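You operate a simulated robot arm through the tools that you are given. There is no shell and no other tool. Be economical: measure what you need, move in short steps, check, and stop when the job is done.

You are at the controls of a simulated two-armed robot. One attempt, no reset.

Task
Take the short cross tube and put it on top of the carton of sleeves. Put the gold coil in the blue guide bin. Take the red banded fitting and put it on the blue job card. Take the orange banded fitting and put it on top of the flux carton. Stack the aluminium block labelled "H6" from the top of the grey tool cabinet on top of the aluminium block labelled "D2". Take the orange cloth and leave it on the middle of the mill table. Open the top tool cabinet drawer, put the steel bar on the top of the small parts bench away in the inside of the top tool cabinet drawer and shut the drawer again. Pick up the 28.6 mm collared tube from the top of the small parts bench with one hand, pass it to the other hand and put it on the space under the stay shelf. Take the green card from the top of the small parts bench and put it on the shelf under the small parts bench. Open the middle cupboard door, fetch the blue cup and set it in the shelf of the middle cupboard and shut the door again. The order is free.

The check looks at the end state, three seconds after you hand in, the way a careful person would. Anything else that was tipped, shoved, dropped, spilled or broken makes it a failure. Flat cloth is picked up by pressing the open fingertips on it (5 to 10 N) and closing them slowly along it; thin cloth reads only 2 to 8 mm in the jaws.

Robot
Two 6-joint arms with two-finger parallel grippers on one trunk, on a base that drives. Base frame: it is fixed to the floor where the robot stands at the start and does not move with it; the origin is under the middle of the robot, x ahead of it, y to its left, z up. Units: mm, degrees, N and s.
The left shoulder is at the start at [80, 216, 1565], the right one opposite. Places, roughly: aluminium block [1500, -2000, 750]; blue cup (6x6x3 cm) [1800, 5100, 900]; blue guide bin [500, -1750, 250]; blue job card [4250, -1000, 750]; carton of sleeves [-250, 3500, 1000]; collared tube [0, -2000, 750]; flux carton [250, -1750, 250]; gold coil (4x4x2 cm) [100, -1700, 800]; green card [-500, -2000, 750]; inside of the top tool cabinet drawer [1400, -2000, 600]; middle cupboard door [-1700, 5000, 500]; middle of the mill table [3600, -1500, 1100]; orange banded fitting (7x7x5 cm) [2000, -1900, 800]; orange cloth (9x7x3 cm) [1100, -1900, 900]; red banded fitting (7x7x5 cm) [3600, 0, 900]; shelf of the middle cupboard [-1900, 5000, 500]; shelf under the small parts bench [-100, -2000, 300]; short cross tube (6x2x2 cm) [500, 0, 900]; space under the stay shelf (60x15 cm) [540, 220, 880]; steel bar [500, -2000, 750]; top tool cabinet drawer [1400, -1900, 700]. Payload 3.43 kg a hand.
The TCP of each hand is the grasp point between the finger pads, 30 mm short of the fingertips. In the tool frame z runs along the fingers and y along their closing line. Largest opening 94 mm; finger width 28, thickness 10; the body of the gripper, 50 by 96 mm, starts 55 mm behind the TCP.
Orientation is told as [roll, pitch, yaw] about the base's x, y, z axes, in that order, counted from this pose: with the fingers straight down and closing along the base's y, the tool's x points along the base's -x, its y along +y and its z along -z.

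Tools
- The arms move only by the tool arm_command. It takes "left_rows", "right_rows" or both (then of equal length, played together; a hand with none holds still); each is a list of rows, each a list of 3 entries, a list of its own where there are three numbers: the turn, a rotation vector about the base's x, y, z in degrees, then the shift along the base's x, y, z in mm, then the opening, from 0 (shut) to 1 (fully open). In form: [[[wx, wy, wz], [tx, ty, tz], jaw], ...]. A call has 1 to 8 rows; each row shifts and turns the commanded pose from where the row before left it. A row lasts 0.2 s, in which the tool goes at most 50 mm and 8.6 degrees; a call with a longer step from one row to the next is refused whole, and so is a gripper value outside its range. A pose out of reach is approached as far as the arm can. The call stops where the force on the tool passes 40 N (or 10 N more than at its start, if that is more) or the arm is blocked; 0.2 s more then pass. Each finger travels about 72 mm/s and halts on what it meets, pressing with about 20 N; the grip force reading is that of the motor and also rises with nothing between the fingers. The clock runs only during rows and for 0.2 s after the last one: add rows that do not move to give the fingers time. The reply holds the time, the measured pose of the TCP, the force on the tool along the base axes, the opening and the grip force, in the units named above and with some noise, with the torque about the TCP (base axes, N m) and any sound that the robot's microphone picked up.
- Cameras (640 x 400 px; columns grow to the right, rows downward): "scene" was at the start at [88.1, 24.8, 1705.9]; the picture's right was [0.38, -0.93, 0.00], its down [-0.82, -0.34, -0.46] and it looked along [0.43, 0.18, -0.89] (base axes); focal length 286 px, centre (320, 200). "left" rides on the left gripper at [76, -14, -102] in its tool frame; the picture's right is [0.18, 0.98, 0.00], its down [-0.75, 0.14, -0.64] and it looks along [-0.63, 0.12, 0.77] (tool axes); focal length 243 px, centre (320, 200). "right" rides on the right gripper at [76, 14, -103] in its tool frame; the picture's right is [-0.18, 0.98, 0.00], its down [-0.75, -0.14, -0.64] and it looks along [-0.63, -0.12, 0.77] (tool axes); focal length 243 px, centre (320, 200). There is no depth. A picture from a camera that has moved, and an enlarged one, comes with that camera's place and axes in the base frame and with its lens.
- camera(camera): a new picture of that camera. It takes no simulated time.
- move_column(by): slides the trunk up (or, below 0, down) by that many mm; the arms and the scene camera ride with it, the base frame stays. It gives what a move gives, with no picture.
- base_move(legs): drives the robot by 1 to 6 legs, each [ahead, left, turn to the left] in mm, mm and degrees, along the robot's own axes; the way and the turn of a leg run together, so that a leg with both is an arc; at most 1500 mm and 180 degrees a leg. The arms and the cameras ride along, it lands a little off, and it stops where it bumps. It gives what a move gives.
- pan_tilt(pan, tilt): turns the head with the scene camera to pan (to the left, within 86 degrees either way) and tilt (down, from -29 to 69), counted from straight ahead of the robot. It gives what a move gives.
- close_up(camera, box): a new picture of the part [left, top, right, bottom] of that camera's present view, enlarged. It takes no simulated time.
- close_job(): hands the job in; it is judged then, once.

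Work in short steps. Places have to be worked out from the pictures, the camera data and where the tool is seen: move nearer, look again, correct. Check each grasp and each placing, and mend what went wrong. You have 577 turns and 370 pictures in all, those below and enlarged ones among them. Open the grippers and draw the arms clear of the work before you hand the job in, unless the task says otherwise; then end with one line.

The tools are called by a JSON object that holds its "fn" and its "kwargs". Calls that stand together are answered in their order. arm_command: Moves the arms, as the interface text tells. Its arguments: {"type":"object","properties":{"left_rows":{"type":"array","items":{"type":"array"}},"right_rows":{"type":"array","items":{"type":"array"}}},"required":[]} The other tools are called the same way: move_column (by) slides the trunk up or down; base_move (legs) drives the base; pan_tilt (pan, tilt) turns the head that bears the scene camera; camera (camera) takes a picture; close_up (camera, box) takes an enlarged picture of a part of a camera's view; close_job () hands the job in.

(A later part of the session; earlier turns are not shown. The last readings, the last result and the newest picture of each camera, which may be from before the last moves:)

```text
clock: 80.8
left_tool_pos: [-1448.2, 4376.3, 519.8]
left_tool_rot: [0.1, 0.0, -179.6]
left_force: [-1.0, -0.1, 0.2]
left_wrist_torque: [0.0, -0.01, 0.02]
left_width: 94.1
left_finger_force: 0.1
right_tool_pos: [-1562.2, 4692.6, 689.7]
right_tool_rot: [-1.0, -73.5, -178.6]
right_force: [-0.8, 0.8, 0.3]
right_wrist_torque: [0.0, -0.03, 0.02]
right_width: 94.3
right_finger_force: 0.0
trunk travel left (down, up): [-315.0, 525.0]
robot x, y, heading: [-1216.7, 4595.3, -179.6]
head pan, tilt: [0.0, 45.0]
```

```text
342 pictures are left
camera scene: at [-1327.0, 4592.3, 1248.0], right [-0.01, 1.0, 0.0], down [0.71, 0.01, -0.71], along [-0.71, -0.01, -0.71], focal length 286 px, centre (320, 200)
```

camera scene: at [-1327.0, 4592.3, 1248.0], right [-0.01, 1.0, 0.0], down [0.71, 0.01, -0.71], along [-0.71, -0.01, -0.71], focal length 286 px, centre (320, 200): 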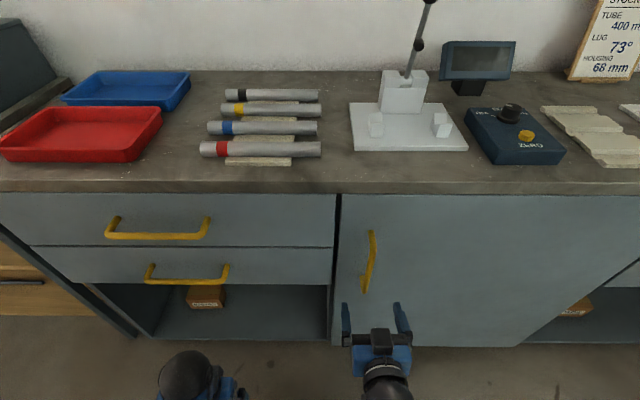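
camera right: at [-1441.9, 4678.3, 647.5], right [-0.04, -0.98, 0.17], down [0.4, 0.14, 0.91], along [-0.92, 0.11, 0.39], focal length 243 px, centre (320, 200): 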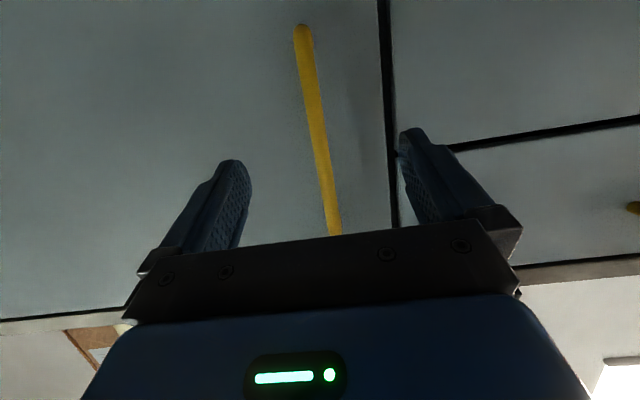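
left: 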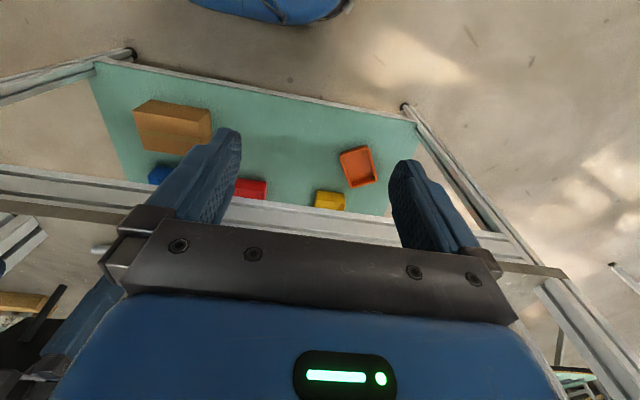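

Aligned in y. Extend the arm about 85 mm so the bar sits between the pads.

{"fn": "arm_command", "kwargs": {"right_rows": [[[0, 0, 0], [-45, 1, 0], 1], [[0, 0, 0], [-40, 0, 0], 1], [[0, 0, 0], [0, 0, 0], 1]]}}

{"fn": "camera", "kwargs": {"camera": "right"}}

{"fn": "camera", "kwargs": {"camera": "scene"}}

```text
clock: 81.6
left_tool_pos: [-1448.3, 4376.7, 520.3]
left_tool_rot: [0.1, 0.1, -179.6]
left_force: [-0.4, 0.2, -0.5]
left_wrist_torque: [0.01, -0.01, 0.01]
left_width: 93.9
left_finger_force: 0.0
right_tool_pos: [-1647.0, 4693.2, 692.0]
right_tool_rot: [-0.8, -73.4, -178.6]
right_force: [-1.0, 1.0, 1.0]
right_wrist_torque: [-0.01, 0.01, -0.01]
right_width: 94.2
right_finger_force: 0.1
trunk travel left (down, up): [-315.0, 525.0]
robot x, y, heading: [-1214.1, 4591.5, -179.5]
head pan, tilt: [0.0, 45.0]
```

```text
341 pictures are left
camera right: at [-1528.3, 4679.3, 648.0], right [-0.04, -0.98, 0.17], down [0.4, 0.14, 0.91], along [-0.92, 0.11, 0.39], focal length 243 px, centre (320, 200)
```

right: 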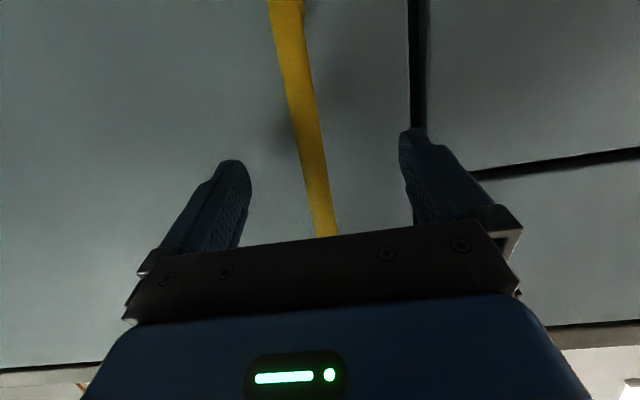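

```text
340 pictures are left
camera scene: at [-1325.8, 4592.4, 1248.1], right [-0.01, 1.0, 0.0], down [0.71, 0.0, -0.71], along [-0.71, -0.01, -0.71], focal length 286 px, centre (320, 200)
```

scene: 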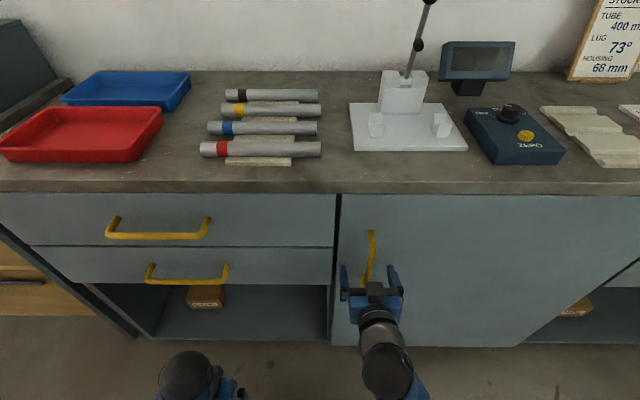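

Bar is between the fingers near the tips. Advance 12 mm more and close.

{"fn": "arm_command", "kwargs": {"right_rows": [[[0, 0, 0], [-6, 2, 0], 1], [[0, 0, 0], [-6, 0, 0], 1], [[0, 0, 0], [0, 0, 0], 0.5], [[0, 0, 0], [0, 0, 0], 0.0], [[0, 0, 0], [0, 0, 0], 0.0], [[0, 0, 0], [0, 0, 0], 0.0]]}}

{"fn": "camera", "kwargs": {"camera": "right"}}

```text
clock: 83.0
left_tool_pos: [-1449.1, 4377.0, 520.4]
left_tool_rot: [0.1, 0.0, -179.6]
left_force: [-0.3, 0.3, 0.3]
left_wrist_torque: [0.01, -0.01, -0.01]
left_width: 93.9
left_finger_force: 0.1
right_tool_pos: [-1658.3, 4696.3, 688.7]
right_tool_rot: [-0.8, -73.4, -178.7]
right_force: [-1.7, 1.1, -0.9]
right_wrist_torque: [-0.38, 0.06, -0.01]
right_width: 18.1
right_finger_force: 44.8
trunk travel left (down, up): [-315.0, 525.0]
robot x, y, heading: [-1214.4, 4596.0, -179.7]
head pan, tilt: [0.0, 45.0]
```

```text
339 pictures are left
camera right: at [-1539.6, 4681.4, 647.1], right [-0.04, -0.98, 0.17], down [0.4, 0.14, 0.91], along [-0.92, 0.11, 0.39], focal length 243 px, centre (320, 200)
```

right: 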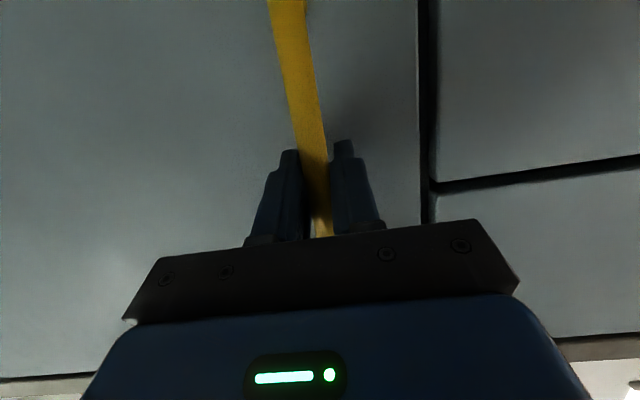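

Gripped the bar (18 mm). Swing the door by driving an arc about its hinge, first 10°.

{"fn": "base_move", "kwargs": {"legs": [[-124, -83, 10]]}}

{"fn": "camera", "kwargs": {"camera": "scene"}}

```text
clock: 84.4
left_tool_pos: [-1288.9, 4435.2, 521.3]
left_tool_rot: [0.3, 0.1, -169.4]
left_force: [0.9, 0.1, 0.2]
left_wrist_torque: [0.03, 0.01, 0.01]
left_width: 94.1
left_finger_force: 0.0
right_tool_pos: [-1551.5, 4713.9, 690.2]
right_tool_rot: [-0.5, -73.4, -169.3]
right_force: [-8.3, 32.5, 3.9]
right_wrist_torque: [-0.05, -0.69, 0.21]
right_width: 18.2
right_finger_force: 45.0
trunk travel left (down, up): [-315.0, 525.0]
robot x, y, heading: [-1097.6, 4684.6, -169.5]
head pan, tilt: [0.0, 45.0]
```

```text
338 pictures are left
camera scene: at [-1206.7, 4671.6, 1248.2], right [-0.18, 0.98, 0.0], down [0.7, 0.13, -0.71], along [-0.7, -0.13, -0.71], focal length 286 px, centre (320, 200)
```

scene: 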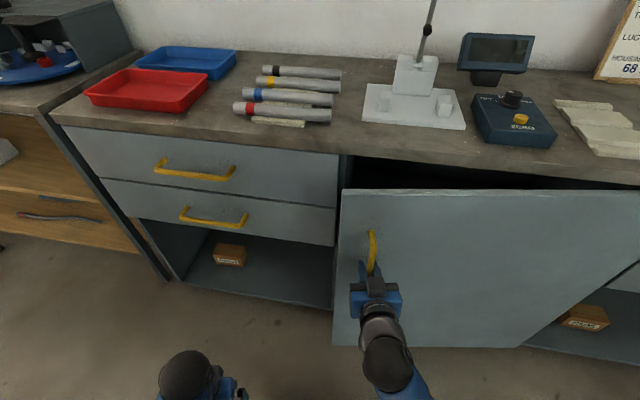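

Works; the pull is nearly tangential. Continue 20° at a time, nudged slightly toward +y.

{"fn": "base_move", "kwargs": {"legs": [[-249, -172, 20]]}}

```text
clock: 86.5
left_tool_pos: [-1018.4, 4629.9, 519.6]
left_tool_rot: [0.0, 0.1, -149.4]
left_force: [0.0, 0.2, 0.1]
left_wrist_torque: [-0.01, -0.02, 0.0]
left_width: 94.2
left_finger_force: 0.1
right_tool_pos: [-1359.5, 4798.5, 690.7]
right_tool_rot: [-1.4, -73.5, -148.0]
right_force: [10.9, -16.4, -6.3]
right_wrist_torque: [-0.87, 0.22, 0.13]
right_width: 18.4
right_finger_force: 44.9
trunk travel left (down, up): [-315.0, 525.0]
robot x, y, heading: [-926.8, 4939.2, -149.3]
head pan, tilt: [0.0, 45.0]
```

{"fn": "base_move", "kwargs": {"legs": [[-249, -166, 20]]}}

{"fn": "base_move", "kwargs": {"legs": [[-249, -168, 20]]}}

{"fn": "camera", "kwargs": {"camera": "scene"}}

```text
clock: 88.5
left_tool_pos: [-828.6, 4901.2, 521.1]
left_tool_rot: [0.4, 0.0, -129.0]
left_force: [-0.4, 1.2, 0.1]
left_wrist_torque: [-0.01, 0.01, 0.01]
left_width: 93.8
left_finger_force: 0.1
right_tool_pos: [-1209.4, 4940.6, 689.4]
right_tool_rot: [-0.8, -73.4, -128.3]
right_force: [-28.2, 21.5, 6.3]
right_wrist_torque: [0.32, -0.69, 0.16]
right_width: 18.4
right_finger_force: 44.5
trunk travel left (down, up): [-315.0, 525.0]
robot x, y, heading: [-848.2, 5217.1, -129.2]
head pan, tilt: [0.0, 45.0]
```

```text
clock: 90.5
left_tool_pos: [-742.5, 5223.3, 519.8]
left_tool_rot: [-0.1, -0.1, -108.9]
left_force: [0.1, -0.1, -0.9]
left_wrist_torque: [-0.02, 0.02, -0.03]
left_width: 94.1
left_finger_force: 0.1
right_tool_pos: [-1111.1, 5129.8, 688.6]
right_tool_rot: [-1.7, -73.3, -107.1]
right_force: [36.4, -11.3, -9.2]
right_wrist_torque: [-1.2, -0.3, 0.04]
right_width: 17.9
right_finger_force: 45.1
trunk travel left (down, up): [-315.0, 525.0]
robot x, y, heading: [-870.8, 5515.2, -109.0]
head pan, tilt: [0.0, 45.0]
```

```text
337 pictures are left
camera scene: at [-903.1, 5410.2, 1248.0], right [-0.95, 0.32, 0.0], down [0.23, 0.67, -0.71], along [-0.23, -0.67, -0.71], focal length 286 px, centre (320, 200)
```

scene: 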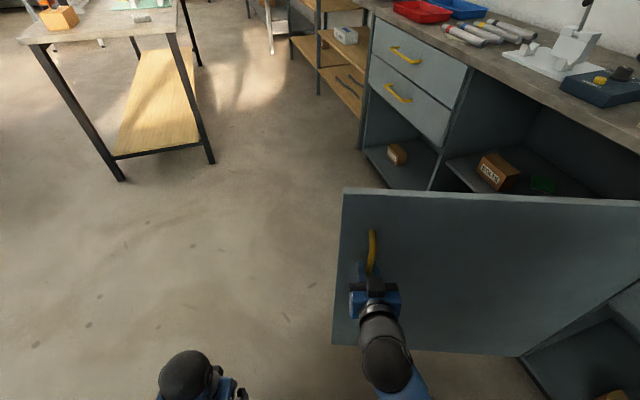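

Door is 71° open. One more 20° arc (easing outward).

{"fn": "base_move", "kwargs": {"legs": [[-249, -161, 20]]}}

{"fn": "camera", "kwargs": {"camera": "scene"}}

```text
clock: 92.2
left_tool_pos: [-754.0, 5472.1, 519.6]
left_tool_rot: [0.1, -0.1, -94.4]
left_force: [0.0, 0.2, 0.6]
left_wrist_torque: [-0.04, 0.0, 0.02]
left_width: 93.9
left_finger_force: 0.1
right_tool_pos: [-1081.1, 5288.2, 690.2]
right_tool_rot: [0.5, -73.5, -93.7]
right_force: [8.7, 1.0, -12.3]
right_wrist_torque: [0.27, -0.13, 0.17]
right_width: 18.6
right_finger_force: 44.8
trunk travel left (down, up): [-315.0, 525.0]
robot x, y, heading: [-950.5, 5722.5, -94.5]
head pan, tilt: [0.0, 45.0]
stopped in leg 1: the force on the tool passed its limit at 51 N (the readings are from after the stop); the commanded pose is now the measured one
```

```text
336 pictures are left
camera scene: at [-957.4, 5614.2, 1248.0], right [-1.0, 0.08, 0.0], down [0.05, 0.7, -0.71], along [-0.05, -0.71, -0.71], focal length 286 px, centre (320, 200)
```

scene: 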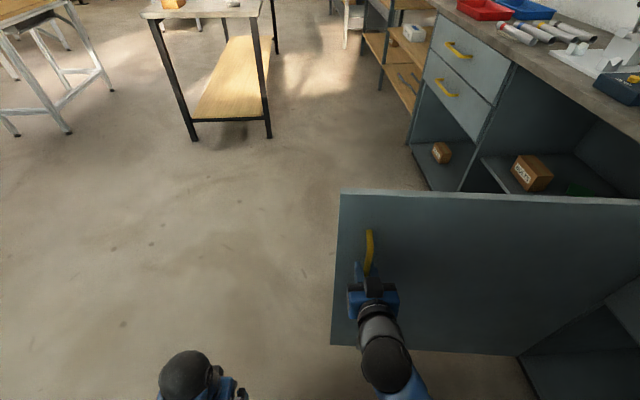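

Open about 86°; enough. Release the handle and back straight off.

{"fn": "arm_command", "kwargs": {"right_rows": [[[0, 0, 0], [0, 0, 0], 0.5], [[0, 0, 0], [0, 0, 0], 0.9], [[0, 0, 0], [0, 0, 0], 0.9], [[0, 0, 0], [0, 0, 0], 0.9]]}}

{"fn": "base_move", "kwargs": {"legs": [[-250, 0, 0]]}}

{"fn": "camera", "kwargs": {"camera": "scene"}}

{"fn": "pan_tilt", "kwargs": {"pan": 80, "tilt": 25}}

{"fn": "camera", "kwargs": {"camera": "scene"}}

```text
clock: 93.2
left_tool_pos: [-753.3, 5470.8, 519.6]
left_tool_rot: [0.2, 0.0, -94.4]
left_force: [-0.5, -0.2, -0.1]
left_wrist_torque: [0.03, -0.01, -0.03]
left_width: 94.2
left_finger_force: 0.1
right_tool_pos: [-1083.8, 5286.4, 692.1]
right_tool_rot: [0.6, -73.7, -94.0]
right_force: [0.4, -0.5, -0.3]
right_wrist_torque: [-0.03, -0.02, 0.03]
right_width: 84.9
right_finger_force: 0.0
trunk travel left (down, up): [-315.0, 525.0]
robot x, y, heading: [-945.7, 5726.6, -94.4]
head pan, tilt: [0.0, 45.0]
```

```text
clock: 95.1
left_tool_pos: [-732.7, 5723.8, 519.8]
left_tool_rot: [0.1, -0.1, -94.2]
left_force: [0.3, -0.6, 0.3]
left_wrist_torque: [-0.01, 0.0, -0.01]
left_width: 93.9
left_finger_force: 0.0
right_tool_pos: [-1061.8, 5538.7, 692.8]
right_tool_rot: [0.6, -73.9, -93.9]
right_force: [0.1, -0.4, 0.2]
right_wrist_torque: [0.0, 0.0, -0.02]
right_width: 84.5
right_finger_force: 0.0
trunk travel left (down, up): [-315.0, 525.0]
robot x, y, heading: [-929.1, 5973.6, -94.4]
head pan, tilt: [0.0, 45.0]
```

```text
335 pictures are left
camera scene: at [-938.5, 5864.8, 1248.2], right [-1.0, 0.07, 0.0], down [0.05, 0.7, -0.71], along [-0.05, -0.71, -0.71], focal length 286 px, centre (320, 200)
```

scene: 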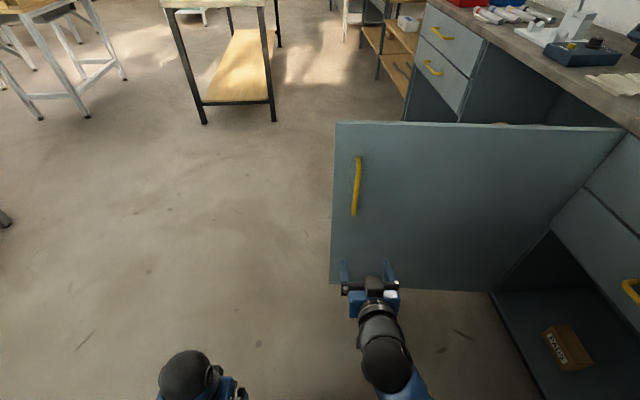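

```text
clock: 96.6
left_tool_pos: [-732.9, 5723.1, 518.9]
left_tool_rot: [0.1, -0.1, -94.4]
left_force: [0.6, 0.5, -0.3]
left_wrist_torque: [0.03, -0.03, 0.0]
left_width: 94.1
left_finger_force: 0.1
right_tool_pos: [-1062.4, 5537.8, 692.8]
right_tool_rot: [0.6, -73.8, -93.9]
right_force: [-0.1, -0.3, 1.0]
right_wrist_torque: [0.0, 0.02, 0.03]
right_width: 84.8
right_finger_force: 0.1
trunk travel left (down, up): [-315.0, 525.0]
robot x, y, heading: [-932.4, 5976.9, -94.4]
head pan, tilt: [80.0, 25.0]
```

```text
334 pictures are left
camera scene: at [-843.2, 5922.3, 1278.6], right [-0.25, -0.97, 0.0], down [-0.41, 0.1, -0.91], along [0.88, -0.22, -0.42], focal length 286 px, centre (320, 200)
```

scene: 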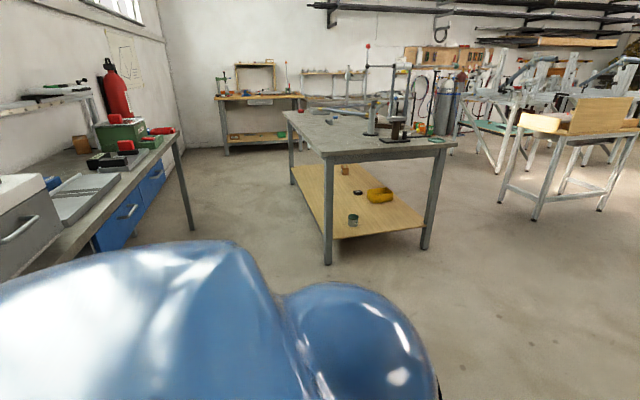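

Enlarge the table where the cup should be.

{"fn": "close_up", "kwargs": {"camera": "scene", "box": [270, 80, 470, 205]}}

```text
3.20 times, centred on (370, 142) of scene
camera zoom: at [-843.2, 5922.3, 1278.6], right [-0.25, -0.97, 0.0], down [-0.41, 0.1, -0.91], along [0.88, -0.22, -0.42], focal length 916 px, centre (160, 384)
```

zoom: 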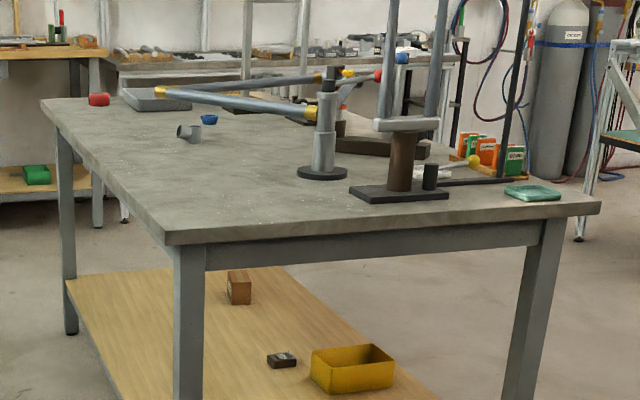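

Blue cup seen at about [1800,5115] on this table (x 770–2340, y 4675–5465). Raise the trunk, then drive sideways along the aisle on its +y side.

{"fn": "move_column", "kwargs": {"by": 350}}

{"fn": "base_move", "kwargs": {"legs": [[0, 0, 4.4], [0, 1300, 0], [0, 1300, 0]]}}

{"fn": "pan_tilt", "kwargs": {"pan": 0, "tilt": 45}}

{"fn": "camera", "kwargs": {"camera": "scene"}}

```text
clock: 100.0
left_tool_pos: [-734.1, 5722.4, 870.7]
left_tool_rot: [0.1, -0.2, -94.4]
left_force: [0.0, -0.7, -0.6]
left_wrist_torque: [0.0, -0.03, 0.0]
left_width: 94.1
left_finger_force: 0.0
right_tool_pos: [-1062.9, 5537.2, 1041.6]
right_tool_rot: [0.6, -73.7, -93.8]
right_force: [0.3, 0.3, 0.2]
right_wrist_torque: [-0.01, -0.02, 0.02]
right_width: 84.6
right_finger_force: 0.0
trunk travel left (down, up): [-665.0, 175.0]
robot x, y, heading: [-928.8, 5975.8, -94.2]
head pan, tilt: [80.0, 25.0]
```

```text
clock: 113.3
left_tool_pos: [1918.5, 5739.6, 869.4]
left_tool_rot: [0.1, -0.1, -89.9]
left_force: [-0.4, 0.6, -0.1]
left_wrist_torque: [-0.01, 0.02, 0.01]
left_width: 94.0
left_finger_force: 0.0
right_tool_pos: [1603.5, 5531.9, 1041.7]
right_tool_rot: [0.7, -73.8, -89.7]
right_force: [-0.7, -0.3, 1.1]
right_wrist_torque: [-0.01, 0.0, 0.02]
right_width: 84.9
right_finger_force: 0.1
trunk travel left (down, up): [-665.0, 175.0]
robot x, y, heading: [1702.1, 5974.3, -90.0]
head pan, tilt: [80.0, 25.0]
```

```text
clock: 114.8
left_tool_pos: [1918.3, 5740.5, 869.9]
left_tool_rot: [0.1, -0.1, -89.9]
left_force: [-0.1, -0.2, 0.2]
left_wrist_torque: [0.01, 0.01, 0.0]
left_width: 94.1
left_finger_force: 0.0
right_tool_pos: [1604.0, 5531.5, 1042.7]
right_tool_rot: [0.7, -73.7, -89.6]
right_force: [0.5, 0.3, 0.4]
right_wrist_torque: [0.02, 0.01, 0.0]
right_width: 84.8
right_finger_force: 0.0
trunk travel left (down, up): [-665.0, 175.0]
robot x, y, heading: [1703.9, 5977.7, -89.9]
head pan, tilt: [0.0, 45.0]
```

```text
332 pictures are left
camera scene: at [1703.8, 5866.0, 1598.1], right [-1.0, 0.0, 0.0], down [0.0, 0.71, -0.71], along [0.0, -0.71, -0.71], focal length 286 px, centre (320, 200)
```

scene: 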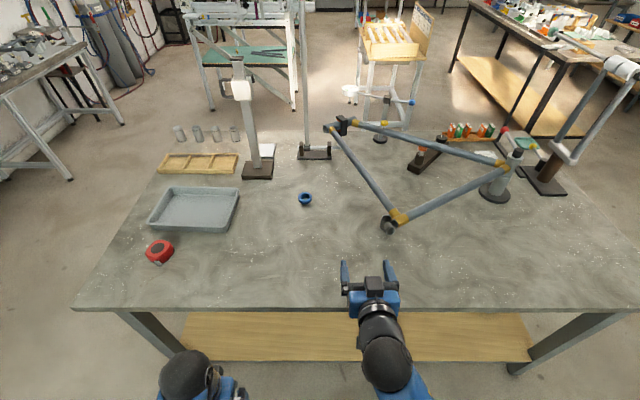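

Cup at ≈[1757,5138]; table edge at y≈5533. Ease the right tool to ~48° tilt, lower the trunk, and step closer.

{"fn": "arm_command", "kwargs": {"right_rows": [[[8.3, 0, 0], [20, 0, 20], 1], [[8.3, 0, 0], [20, 0, 20], 1], [[8.4, 0, 0], [20, 0, 20], 1], [[0, 0, 0], [30, 0, 30], 1], [[0, 0, 0], [30, 0, 30], 1], [[0, 0, 0], [0, 0, 0], 1]]}}

{"fn": "move_column", "kwargs": {"by": -220}}

{"fn": "base_move", "kwargs": {"legs": [[75, 0, 0]]}}

{"fn": "camera", "kwargs": {"camera": "right"}}

{"fn": "camera", "kwargs": {"camera": "scene"}}

```text
clock: 116.2
left_tool_pos: [1918.1, 5740.4, 869.9]
left_tool_rot: [0.0, -0.1, -90.0]
left_force: [1.0, -1.0, 0.9]
left_wrist_torque: [-0.02, -0.02, -0.01]
left_width: 94.0
left_finger_force: 0.0
right_tool_pos: [1724.9, 5531.1, 1158.7]
right_tool_rot: [1.0, -48.9, -89.8]
right_force: [0.6, 0.4, 0.6]
right_wrist_torque: [0.0, 0.01, 0.01]
right_width: 94.0
right_finger_force: 0.1
right hand out of reach, approached as far as the arm can: row 5
trunk travel left (down, up): [-665.0, 175.0]
robot x, y, heading: [1703.8, 5975.0, -89.7]
head pan, tilt: [0.0, 45.0]
```

```text
clock: 118.6
left_tool_pos: [1919.3, 5739.6, 650.3]
left_tool_rot: [0.1, 0.0, -89.9]
left_force: [0.2, -0.9, 0.5]
left_wrist_torque: [-0.03, 0.01, 0.0]
left_width: 93.9
left_finger_force: 0.1
right_tool_pos: [1723.6, 5529.9, 938.2]
right_tool_rot: [0.9, -49.0, -89.7]
right_force: [0.1, -0.1, -0.7]
right_wrist_torque: [0.02, 0.02, 0.01]
right_width: 93.9
right_finger_force: 0.0
trunk travel left (down, up): [-445.0, 395.0]
robot x, y, heading: [1703.0, 5977.3, -90.2]
head pan, tilt: [0.0, 45.0]
```

```text
clock: 119.6
left_tool_pos: [1918.5, 5665.5, 649.7]
left_tool_rot: [0.0, 0.1, -90.0]
left_force: [0.1, -0.6, -0.2]
left_wrist_torque: [0.0, 0.01, 0.02]
left_width: 94.0
left_finger_force: 0.2
right_tool_pos: [1726.0, 5456.4, 937.9]
right_tool_rot: [0.9, -49.0, -90.0]
right_force: [0.5, 0.0, 0.3]
right_wrist_torque: [0.03, 0.0, 0.03]
right_width: 94.0
right_finger_force: 0.1
trunk travel left (down, up): [-445.0, 395.0]
robot x, y, heading: [1702.2, 5904.9, -89.9]
head pan, tilt: [0.0, 45.0]
```

```text
331 pictures are left
camera right: at [1736.9, 5582.8, 948.3], right [0.98, -0.11, 0.15], down [-0.15, -0.01, 0.99], along [-0.1, -0.99, -0.03], focal length 243 px, centre (320, 200)
```

right: 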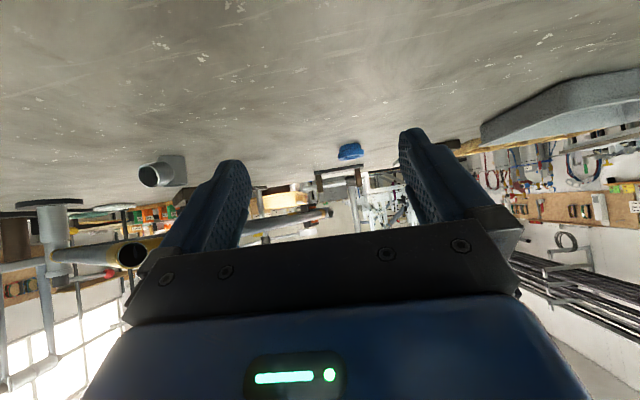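

```text
330 pictures are left
camera scene: at [1703.7, 5791.3, 1378.1], right [-1.0, 0.0, 0.0], down [0.0, 0.71, -0.71], along [0.0, -0.71, -0.71], focal length 286 px, centre (320, 200)
```

scene: 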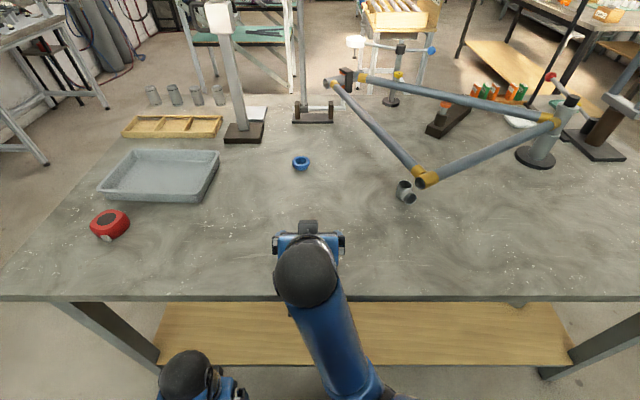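

Cup at ≈[1760,5119,855], table ≈ z 840. Extend the arm toward it, staying above.

{"fn": "arm_command", "kwargs": {"right_rows": [[[0, 0, 0], [12, -45, 0], 1], [[0, 0, 0], [12, -45, 0], 1], [[0, 0, 0], [10, -45, 0], 1], [[0, 0, 0], [0, -45, 0], 1], [[0, 0, 0], [0, -40, 0], 1], [[0, 0, 0], [0, 0, 0], 1]]}}

{"fn": "camera", "kwargs": {"camera": "right"}}

```text
clock: 121.0
left_tool_pos: [1919.0, 5666.3, 649.7]
left_tool_rot: [0.1, 0.0, -90.0]
left_force: [0.5, 0.3, -0.7]
left_wrist_torque: [0.01, 0.01, 0.0]
left_width: 94.0
left_finger_force: 0.2
right_tool_pos: [1759.8, 5236.9, 938.2]
right_tool_rot: [0.9, -49.2, -89.8]
right_force: [0.4, -0.2, -0.5]
right_wrist_torque: [-0.01, 0.0, 0.01]
right_width: 94.3
right_finger_force: 0.0
trunk travel left (down, up): [-445.0, 395.0]
robot x, y, heading: [1707.7, 5904.5, -90.2]
head pan, tilt: [0.0, 45.0]
```

```text
329 pictures are left
camera right: at [1770.9, 5362.3, 948.1], right [0.98, -0.11, 0.15], down [-0.15, -0.01, 0.99], along [-0.1, -0.99, -0.03], focal length 243 px, centre (320, 200)
```

right: 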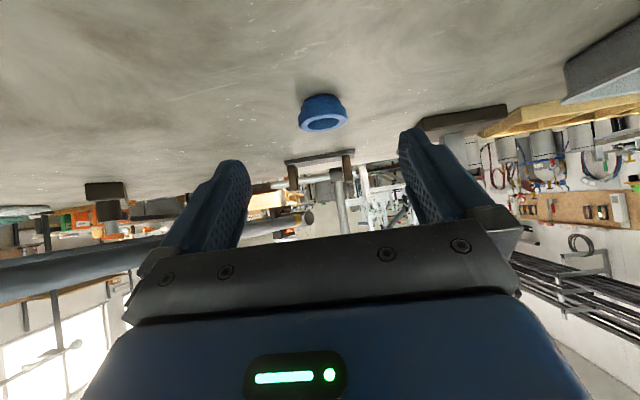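

Reachable. Cup refined to ≈[1760,5103]. Lower and approach part-way, then look.

{"fn": "arm_command", "kwargs": {"right_rows": [[[0, 0, 0], [0, -30, -25], 1], [[0, 0, 0], [0, -20, -20], 1], [[0, 0, 0], [0, 0, 0], 1]]}}

{"fn": "camera", "kwargs": {"camera": "right"}}

```text
clock: 121.8
left_tool_pos: [1919.5, 5665.8, 649.5]
left_tool_rot: [0.2, 0.1, -90.0]
left_force: [-0.1, -0.7, -0.3]
left_wrist_torque: [-0.01, -0.01, 0.01]
left_width: 94.2
left_finger_force: 0.0
right_tool_pos: [1760.2, 5186.6, 892.6]
right_tool_rot: [0.8, -49.1, -89.9]
right_force: [0.7, 0.4, -0.1]
right_wrist_torque: [0.03, -0.02, 0.02]
right_width: 94.2
right_finger_force: 0.1
trunk travel left (down, up): [-445.0, 395.0]
robot x, y, heading: [1706.8, 5899.6, -90.0]
head pan, tilt: [0.0, 45.0]
```

```text
328 pictures are left
camera right: at [1772.5, 5313.5, 902.8], right [0.98, -0.11, 0.15], down [-0.15, -0.01, 0.99], along [-0.1, -0.99, -0.03], focal length 243 px, centre (320, 200)
```

right: 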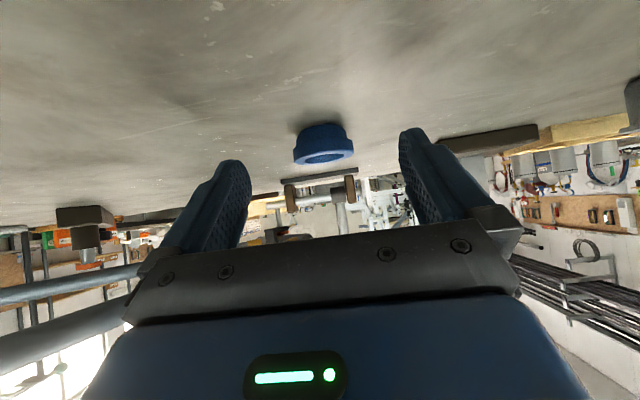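

Cup centre ≈[1760,5080], table ≈ z 830. Move in, straddling it.

{"fn": "arm_command", "kwargs": {"right_rows": [[[0, 0, 0], [0, -30, -10], 1], [[0, 0, 0], [0, -30, -10], 1], [[0, 0, 0], [0, 0, 0], 1]]}}

{"fn": "camera", "kwargs": {"camera": "right"}}

```text
clock: 122.6
left_tool_pos: [1919.0, 5666.5, 650.7]
left_tool_rot: [0.1, -0.1, -90.0]
left_force: [-0.5, 0.0, 0.9]
left_wrist_torque: [-0.02, 0.05, -0.01]
left_width: 94.1
left_finger_force: 0.1
right_tool_pos: [1760.9, 5125.4, 873.1]
right_tool_rot: [0.8, -49.1, -89.9]
right_force: [1.1, -0.4, 0.1]
right_wrist_torque: [0.03, -0.02, -0.02]
right_width: 93.9
right_finger_force: 0.1
trunk travel left (down, up): [-445.0, 395.0]
robot x, y, heading: [1705.4, 5903.4, -89.9]
head pan, tilt: [0.0, 45.0]
```

```text
327 pictures are left
camera right: at [1772.0, 5253.6, 882.3], right [0.98, -0.11, 0.15], down [-0.15, -0.01, 0.99], along [-0.1, -0.99, -0.03], focal length 243 px, centre (320, 200)
```

right: 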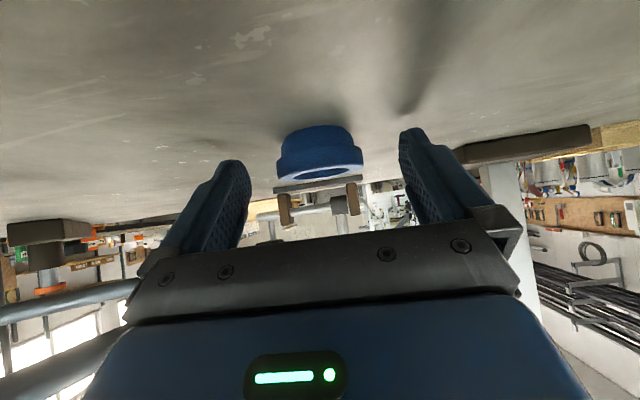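

{"fn": "arm_command", "kwargs": {"right_rows": [[[0, 0, 0], [0, -20, -5], 1], [[0, 0, 0], [0, -8, -4], 1], [[0, 0, 0], [0, 0, 0], 1]]}}

{"fn": "camera", "kwargs": {"camera": "right"}}

```text
clock: 123.4
left_tool_pos: [1919.1, 5668.2, 652.2]
left_tool_rot: [0.1, -0.3, -90.0]
left_force: [0.2, -0.3, -0.6]
left_wrist_torque: [-0.04, -0.01, 0.0]
left_width: 93.8
left_finger_force: 0.0
right_tool_pos: [1760.1, 5100.3, 871.4]
right_tool_rot: [0.9, -49.6, -89.9]
right_force: [1.5, 12.0, 19.6]
right_wrist_torque: [0.05, 0.86, -0.54]
right_width: 93.0
right_finger_force: 0.1
trunk travel left (down, up): [-445.0, 395.0]
robot x, y, heading: [1704.8, 5904.6, -90.0]
head pan, tilt: [0.0, 45.0]
```

```text
326 pictures are left
camera right: at [1772.0, 5228.2, 879.8], right [0.98, -0.1, 0.15], down [-0.15, 0.0, 0.99], along [-0.1, -0.99, -0.02], focal length 243 px, centre (320, 200)
```

right: 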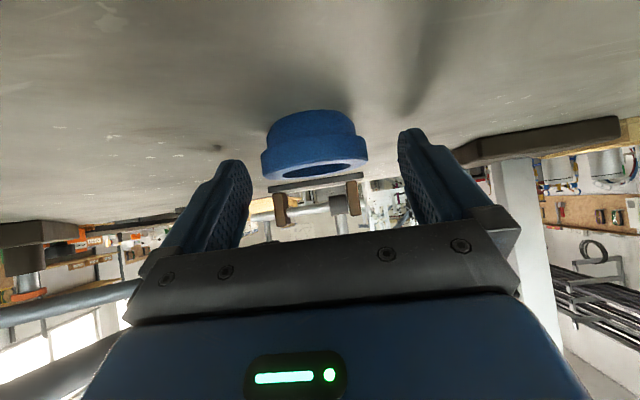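

Tips touch the table (table ≈ z 840); cup is between the pads. Raise 3 mm and close.

{"fn": "arm_command", "kwargs": {"right_rows": [[[0, 0, 0], [0, -3, 5], 1], [[0, 0, 0], [0, 0, 0], 0.7], [[0, 0, 0], [0, 0, 0], 0.4], [[0, 0, 0], [0, 0, 0], 0.4], [[0, 0, 0], [0, 0, 0], 0.4]]}}

{"fn": "camera", "kwargs": {"camera": "right"}}

```text
clock: 124.6
left_tool_pos: [1919.4, 5665.8, 650.0]
left_tool_rot: [0.1, -0.1, -89.9]
left_force: [-0.1, 0.8, 0.2]
left_wrist_torque: [0.03, 0.03, -0.01]
left_width: 94.1
left_finger_force: 0.0
right_tool_pos: [1760.9, 5096.3, 871.3]
right_tool_rot: [1.2, -49.1, -89.9]
right_force: [-0.8, -3.2, 9.4]
right_wrist_torque: [-0.07, 0.2, 0.1]
right_width: 51.3
right_finger_force: 20.0
trunk travel left (down, up): [-445.0, 395.0]
robot x, y, heading: [1702.4, 5902.1, -89.9]
head pan, tilt: [0.0, 45.0]
```

```text
325 pictures are left
camera right: at [1771.8, 5222.7, 880.6], right [0.98, -0.11, 0.15], down [-0.15, -0.01, 0.99], along [-0.1, -0.99, -0.02], focal length 243 px, centre (320, 200)
```

right: 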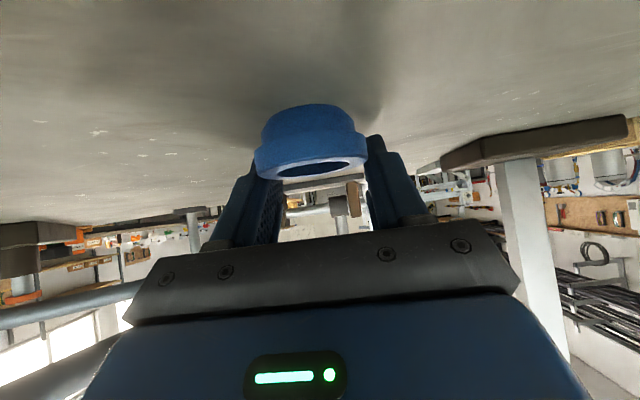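

Gripped at 51 mm. Lift a little and check it follows level.

{"fn": "arm_command", "kwargs": {"right_rows": [[[0, 0, 0], [0, 0, 10], 0.4], [[0, 0, 0], [0, 0, 25], 0.4], [[0, 0, 0], [0, 0, 25], 0.4], [[0, 0, 0], [0, 0, 0], 0.4]]}}

{"fn": "camera", "kwargs": {"camera": "right"}}

```text
clock: 125.6
left_tool_pos: [1918.3, 5665.9, 649.6]
left_tool_rot: [0.1, 0.0, -90.0]
left_force: [-0.6, 0.8, 0.5]
left_wrist_torque: [0.0, 0.0, 0.0]
left_width: 93.9
left_finger_force: 0.0
right_tool_pos: [1759.8, 5095.0, 927.8]
right_tool_rot: [1.0, -49.1, -89.9]
right_force: [-0.5, 0.3, -0.9]
right_wrist_torque: [0.02, -0.02, -0.03]
right_width: 37.6
right_finger_force: 0.0
trunk travel left (down, up): [-445.0, 395.0]
robot x, y, heading: [1702.5, 5898.9, -89.9]
head pan, tilt: [0.0, 45.0]
```

```text
324 pictures are left
camera right: at [1771.9, 5221.5, 938.6], right [0.98, -0.11, 0.15], down [-0.15, -0.01, 0.99], along [-0.1, -0.99, -0.03], focal length 243 px, centre (320, 200)
```

right: 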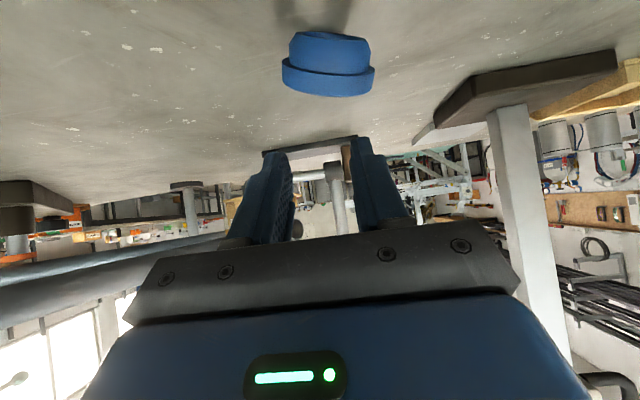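

It slipped: I held only the near chord of the cup. It still stands upright, now about [1772,5075]. Back off, open, and go in about 20 mm deeper.

{"fn": "arm_command", "kwargs": {"right_rows": [[[0, 0, 0], [4, 30, 0], 1], [[0, 0, 0], [8, 40, 0], 1], [[0, 0, 0], [0, 0, -25], 1], [[0, 0, 0], [0, 0, -25], 1], [[0, 0, 0], [0, 0, 0], 1]]}}

{"fn": "camera", "kwargs": {"camera": "right"}}

```text
clock: 126.8
left_tool_pos: [1919.4, 5665.3, 650.0]
left_tool_rot: [0.1, 0.0, -90.0]
left_force: [-0.9, 0.1, 0.0]
left_wrist_torque: [0.03, -0.01, -0.05]
left_width: 93.9
left_finger_force: 0.1
right_tool_pos: [1773.0, 5165.3, 877.7]
right_tool_rot: [0.9, -49.1, -89.9]
right_force: [0.3, -0.1, 0.3]
right_wrist_torque: [0.01, 0.02, -0.04]
right_width: 94.1
right_finger_force: 0.0
trunk travel left (down, up): [-445.0, 395.0]
robot x, y, heading: [1706.2, 5903.2, -90.0]
head pan, tilt: [0.0, 45.0]
```

```text
323 pictures are left
camera right: at [1784.3, 5292.1, 887.4], right [0.98, -0.11, 0.15], down [-0.15, -0.01, 0.99], along [-0.1, -0.99, -0.03], focal length 243 px, centre (320, 200)
```

right: 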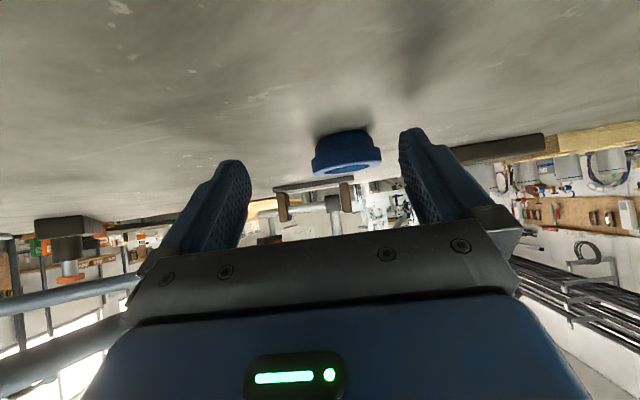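

Cup is at ≈[1791,5080]. Shift +18 in x, then forward.

{"fn": "arm_command", "kwargs": {"right_rows": [[[0, 0, 0], [18, 0, 0], 1], [[0, 0, 0], [0, -30, 0], 1], [[0, 0, 0], [0, -20, 0], 1], [[0, 0, 0], [0, 0, 0], 1]]}}

{"fn": "camera", "kwargs": {"camera": "right"}}

```text
clock: 127.8
left_tool_pos: [1918.6, 5667.2, 649.1]
left_tool_rot: [0.1, 0.1, -90.0]
left_force: [-0.6, 0.0, 0.3]
left_wrist_torque: [-0.01, -0.05, 0.04]
left_width: 94.1
left_finger_force: 0.1
right_tool_pos: [1789.5, 5114.6, 877.8]
right_tool_rot: [0.9, -49.0, -89.9]
right_force: [-0.2, -0.1, -0.7]
right_wrist_torque: [0.04, 0.03, 0.02]
right_width: 94.0
right_finger_force: 0.1
trunk travel left (down, up): [-445.0, 395.0]
robot x, y, heading: [1704.6, 5901.5, -89.8]
head pan, tilt: [0.0, 45.0]
```

```text
322 pictures are left
camera right: at [1801.2, 5242.1, 889.2], right [0.98, -0.11, 0.15], down [-0.15, -0.01, 0.99], along [-0.1, -0.99, -0.03], focal length 243 px, centre (320, 200)
```

right: 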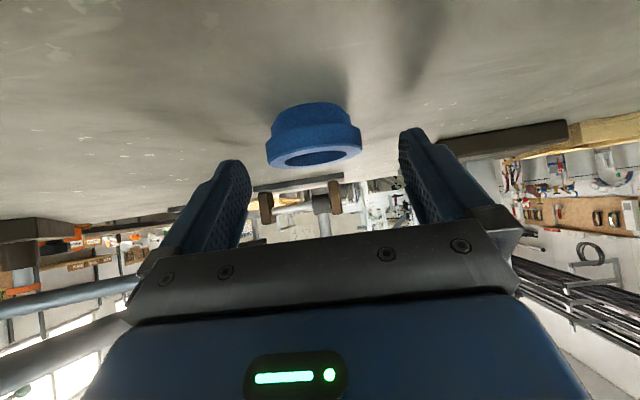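

Reconsidered from image scaling: rim is ~52 mm and the cup is at y≈5109, so I'd been too deep and gripping over the rim. Back 6 mm, lower to the table, close.

{"fn": "arm_command", "kwargs": {"right_rows": [[[0, 0, 0], [0, 6, 0], 1], [[0, 0, 0], [0, 0, -6], 1], [[0, 0, 0], [0, 0, 0], 0.7], [[0, 0, 0], [0, 0, 0], 0.4], [[0, 0, 0], [0, 0, 0], 0.4], [[0, 0, 0], [0, 0, 0], 0.4]]}}

{"fn": "camera", "kwargs": {"camera": "right"}}

```text
clock: 129.2
left_tool_pos: [1919.2, 5666.2, 650.1]
left_tool_rot: [0.1, 0.0, -90.0]
left_force: [-0.7, 0.1, -0.2]
left_wrist_torque: [0.01, -0.01, -0.04]
left_width: 93.8
left_finger_force: 0.0
right_tool_pos: [1788.4, 5121.2, 871.9]
right_tool_rot: [0.8, -49.0, -89.8]
right_force: [-0.2, 0.6, -0.9]
right_wrist_torque: [0.0, 0.01, -0.04]
right_width: 49.4
right_finger_force: 20.1
trunk travel left (down, up): [-445.0, 395.0]
robot x, y, heading: [1706.1, 5901.4, -89.9]
head pan, tilt: [0.0, 45.0]
```

```text
321 pictures are left
camera right: at [1801.0, 5248.0, 882.6], right [0.98, -0.11, 0.15], down [-0.15, -0.01, 0.99], along [-0.1, -0.99, -0.03], focal length 243 px, centre (320, 200)
```

right: 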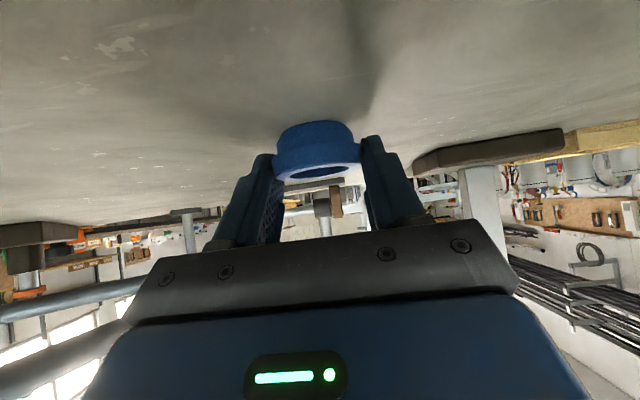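

Now properly between the pads at the tips. Lift and check.

{"fn": "arm_command", "kwargs": {"right_rows": [[[0, 0, 0], [0, 0, 10], 0.4], [[0, 0, 0], [0, 0, 25], 0.4], [[0, 0, 0], [0, 0, 25], 0.4], [[0, 0, 0], [0, 0, 0], 0.4]]}}

{"fn": "camera", "kwargs": {"camera": "right"}}

```text
clock: 130.2
left_tool_pos: [1919.6, 5667.0, 649.9]
left_tool_rot: [0.1, 0.1, -90.0]
left_force: [-0.1, -0.2, 0.5]
left_wrist_torque: [-0.01, 0.01, 0.01]
left_width: 94.2
left_finger_force: 0.1
right_tool_pos: [1789.8, 5120.0, 933.9]
right_tool_rot: [0.9, -49.0, -89.9]
right_force: [0.3, 0.1, 0.1]
right_wrist_torque: [0.01, 0.01, 0.03]
right_width: 49.3
right_finger_force: 20.1
trunk travel left (down, up): [-445.0, 395.0]
robot x, y, heading: [1703.8, 5905.1, -89.7]
head pan, tilt: [0.0, 45.0]
```

```text
320 pictures are left
camera right: at [1801.3, 5247.6, 944.5], right [0.98, -0.11, 0.15], down [-0.15, -0.01, 0.99], along [-0.1, -0.99, -0.03], focal length 243 px, centre (320, 200)
```

right: 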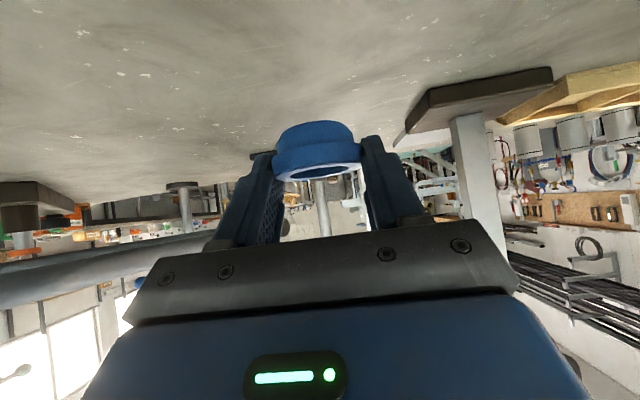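

Cup is held. Retract over the table edge and back off.

{"fn": "arm_command", "kwargs": {"right_rows": [[[0, 0, 0], [0, 40, 20], 0.4], [[0, 0, 0], [0, 45, 20], 0.4], [[0, 0, 0], [-10, 45, 0], 0.4], [[0, 0, 0], [-10, 45, 0], 0.4], [[0, 0, 0], [-10, 45, 0], 0.4], [[0, 0, 0], [-10, 45, 0], 0.4], [[0, 0, 0], [-10, 45, 0], 0.4]]}}

{"fn": "base_move", "kwargs": {"legs": [[-70, 0, 0], [0, -1300, 0], [0, -750, 0]]}}

```text
clock: 131.8
left_tool_pos: [1917.9, 5666.5, 651.1]
left_tool_rot: [0.0, -0.1, -90.1]
left_force: [0.9, 0.1, 0.4]
left_wrist_torque: [-0.02, 0.01, 0.02]
left_width: 94.0
left_finger_force: 0.1
right_tool_pos: [1741.1, 5425.8, 962.9]
right_tool_rot: [0.9, -49.3, -90.0]
right_force: [0.4, -0.5, -0.2]
right_wrist_torque: [-0.01, -0.01, -0.01]
right_width: 49.2
right_finger_force: 20.1
right hand out of reach, approached as far as the arm can: row 7
trunk travel left (down, up): [-445.0, 395.0]
robot x, y, heading: [1704.0, 5903.7, -90.1]
head pan, tilt: [0.0, 45.0]
```

```text
clock: 142.6
left_tool_pos: [-140.7, 5762.3, 650.0]
left_tool_rot: [0.1, 0.0, -90.8]
left_force: [-0.6, -0.3, -1.7]
left_wrist_torque: [0.02, 0.01, 0.03]
left_width: 94.0
left_finger_force: 0.1
right_tool_pos: [-321.3, 5523.9, 963.3]
right_tool_rot: [0.9, -49.4, -90.6]
right_force: [1.0, 0.0, -0.9]
right_wrist_torque: [-0.02, 0.02, -0.02]
right_width: 49.2
right_finger_force: 20.2
trunk travel left (down, up): [-445.0, 395.0]
robot x, y, heading: [-352.2, 6003.0, -90.8]
head pan, tilt: [0.0, 45.0]
```

{"fn": "base_move", "kwargs": {"legs": [[1170, 0, 0], [0, 0, -89.2]]}}

{"fn": "pan_tilt", "kwargs": {"pan": 0, "tilt": 35}}

{"fn": "camera", "kwargs": {"camera": "scene"}}

```text
clock: 152.4
left_tool_pos: [-618.6, 4626.2, 649.9]
left_tool_rot: [0.0, -0.1, 178.6]
left_force: [0.2, 0.4, 0.3]
left_wrist_torque: [-0.01, 0.0, -0.01]
left_width: 93.8
left_finger_force: 0.0
right_tool_pos: [-855.0, 4809.5, 963.6]
right_tool_rot: [0.9, -49.4, 178.7]
right_force: [-0.5, -0.5, 0.1]
right_wrist_torque: [-0.02, 0.03, 0.01]
right_width: 49.2
right_finger_force: 20.0
trunk travel left (down, up): [-445.0, 395.0]
robot x, y, heading: [-379.4, 4834.2, 178.4]
head pan, tilt: [0.0, 45.0]
```

```text
clock: 153.1
left_tool_pos: [-617.6, 4625.6, 649.4]
left_tool_rot: [0.1, 0.0, 178.6]
left_force: [1.2, 0.1, 0.1]
left_wrist_torque: [-0.01, -0.04, 0.0]
left_width: 94.0
left_finger_force: 0.0
right_tool_pos: [-855.9, 4809.9, 963.0]
right_tool_rot: [0.9, -49.3, 178.9]
right_force: [0.4, -0.8, -0.1]
right_wrist_torque: [0.01, 0.03, 0.0]
right_width: 49.3
right_finger_force: 19.6
trunk travel left (down, up): [-445.0, 395.0]
robot x, y, heading: [-377.5, 4836.7, 178.8]
head pan, tilt: [0.0, 35.0]
```

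```text
319 pictures are left
camera scene: at [-495.9, 4837.7, 1392.8], right [0.02, 1.0, 0.0], down [0.57, -0.01, -0.82], along [-0.82, 0.02, -0.57], focal length 286 px, centre (320, 200)
```

scene: 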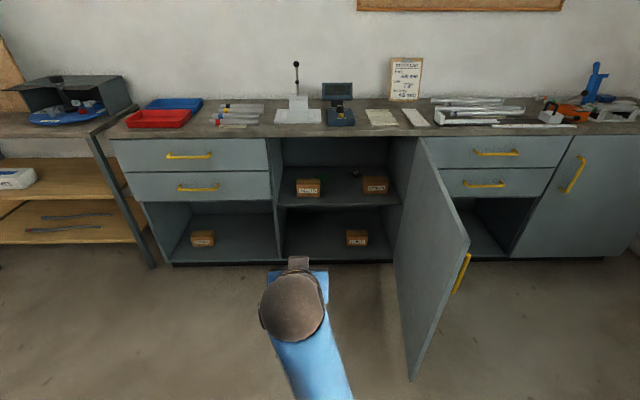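

The open cupboard shows a middle shelf (z≈520) with two cartons and a gap between. Enlarge.

{"fn": "close_up", "kwargs": {"camera": "scene", "box": [265, 130, 425, 230]}}

```text
4.00 times, centred on (345, 180) of scene
camera zoom: at [-495.9, 4837.7, 1392.8], right [0.02, 1.0, 0.0], down [0.57, -0.01, -0.82], along [-0.82, 0.02, -0.57], focal length 1146 px, centre (220, 280)
```

zoom: 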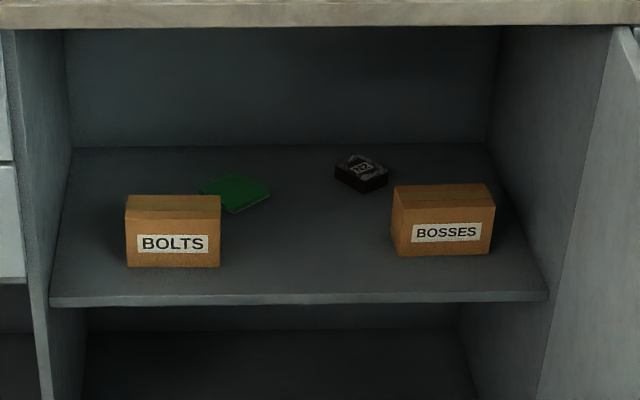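

Target spot ≈[-1810,4985] on the shelf (z≈520), between the BOLTS and BOSSES boxes. Lower, approach to just outside the opening.

{"fn": "arm_command", "kwargs": {"left_rows": [[[0, 0, 0], [0, 0, 50], 1], [[0, 0, 0], [0, 0, 50], 1]]}}

{"fn": "move_column", "kwargs": {"by": -250}}

{"fn": "base_move", "kwargs": {"legs": [[0, 30, 1.3], [730, 0, 0]]}}

{"fn": "camera", "kwargs": {"camera": "scene"}}

```text
clock: 153.7
left_tool_pos: [-612.8, 4625.5, 681.7]
left_tool_rot: [0.0, -0.2, 178.6]
left_force: [0.4, -0.8, 0.5]
left_wrist_torque: [-0.01, 0.02, 0.02]
left_width: 94.0
left_finger_force: 0.0
left hand out of reach, approached as far as the arm can: row 1, 2
right_tool_pos: [-854.6, 4810.1, 962.9]
right_tool_rot: [0.8, -49.3, 178.8]
right_force: [0.0, 0.0, 0.3]
right_wrist_torque: [0.02, 0.0, -0.01]
right_width: 49.7
right_finger_force: 19.7
trunk travel left (down, up): [-445.0, 395.0]
robot x, y, heading: [-376.0, 4837.6, 178.7]
head pan, tilt: [0.0, 35.0]
```

```text
clock: 156.3
left_tool_pos: [-612.9, 4625.7, 430.6]
left_tool_rot: [0.1, -0.4, 178.6]
left_force: [0.1, 1.0, 0.3]
left_wrist_torque: [0.03, -0.03, 0.04]
left_width: 93.7
left_finger_force: 0.1
right_tool_pos: [-855.9, 4809.0, 712.4]
right_tool_rot: [0.8, -49.5, 178.7]
right_force: [0.3, 1.3, 0.2]
right_wrist_torque: [0.01, 0.02, -0.02]
right_width: 49.2
right_finger_force: 20.1
trunk travel left (down, up): [-195.0, 645.0]
robot x, y, heading: [-370.6, 4835.5, 178.7]
head pan, tilt: [0.0, 35.0]
```

```text
clock: 160.6
left_tool_pos: [-1321.2, 4592.4, 429.9]
left_tool_rot: [0.1, -0.3, 179.8]
left_force: [-1.0, -0.2, -0.7]
left_wrist_torque: [0.0, -0.05, 0.01]
left_width: 93.9
left_finger_force: 0.0
right_tool_pos: [-1567.2, 4770.8, 712.9]
right_tool_rot: [0.9, -49.4, -180.0]
right_force: [-0.3, -0.4, -0.5]
right_wrist_torque: [0.0, 0.0, 0.01]
right_width: 49.4
right_finger_force: 19.1
trunk travel left (down, up): [-195.0, 645.0]
robot x, y, heading: [-1083.8, 4805.9, 179.7]
head pan, tilt: [0.0, 35.0]
```

```text
317 pictures are left
camera scene: at [-1208.9, 4806.4, 1142.8], right [0.0, 1.0, 0.0], down [0.57, 0.0, -0.82], along [-0.82, 0.0, -0.57], focal length 286 px, centre (320, 200)
```

scene: 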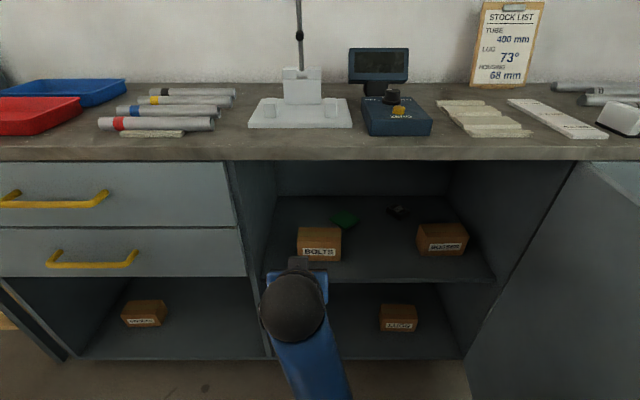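

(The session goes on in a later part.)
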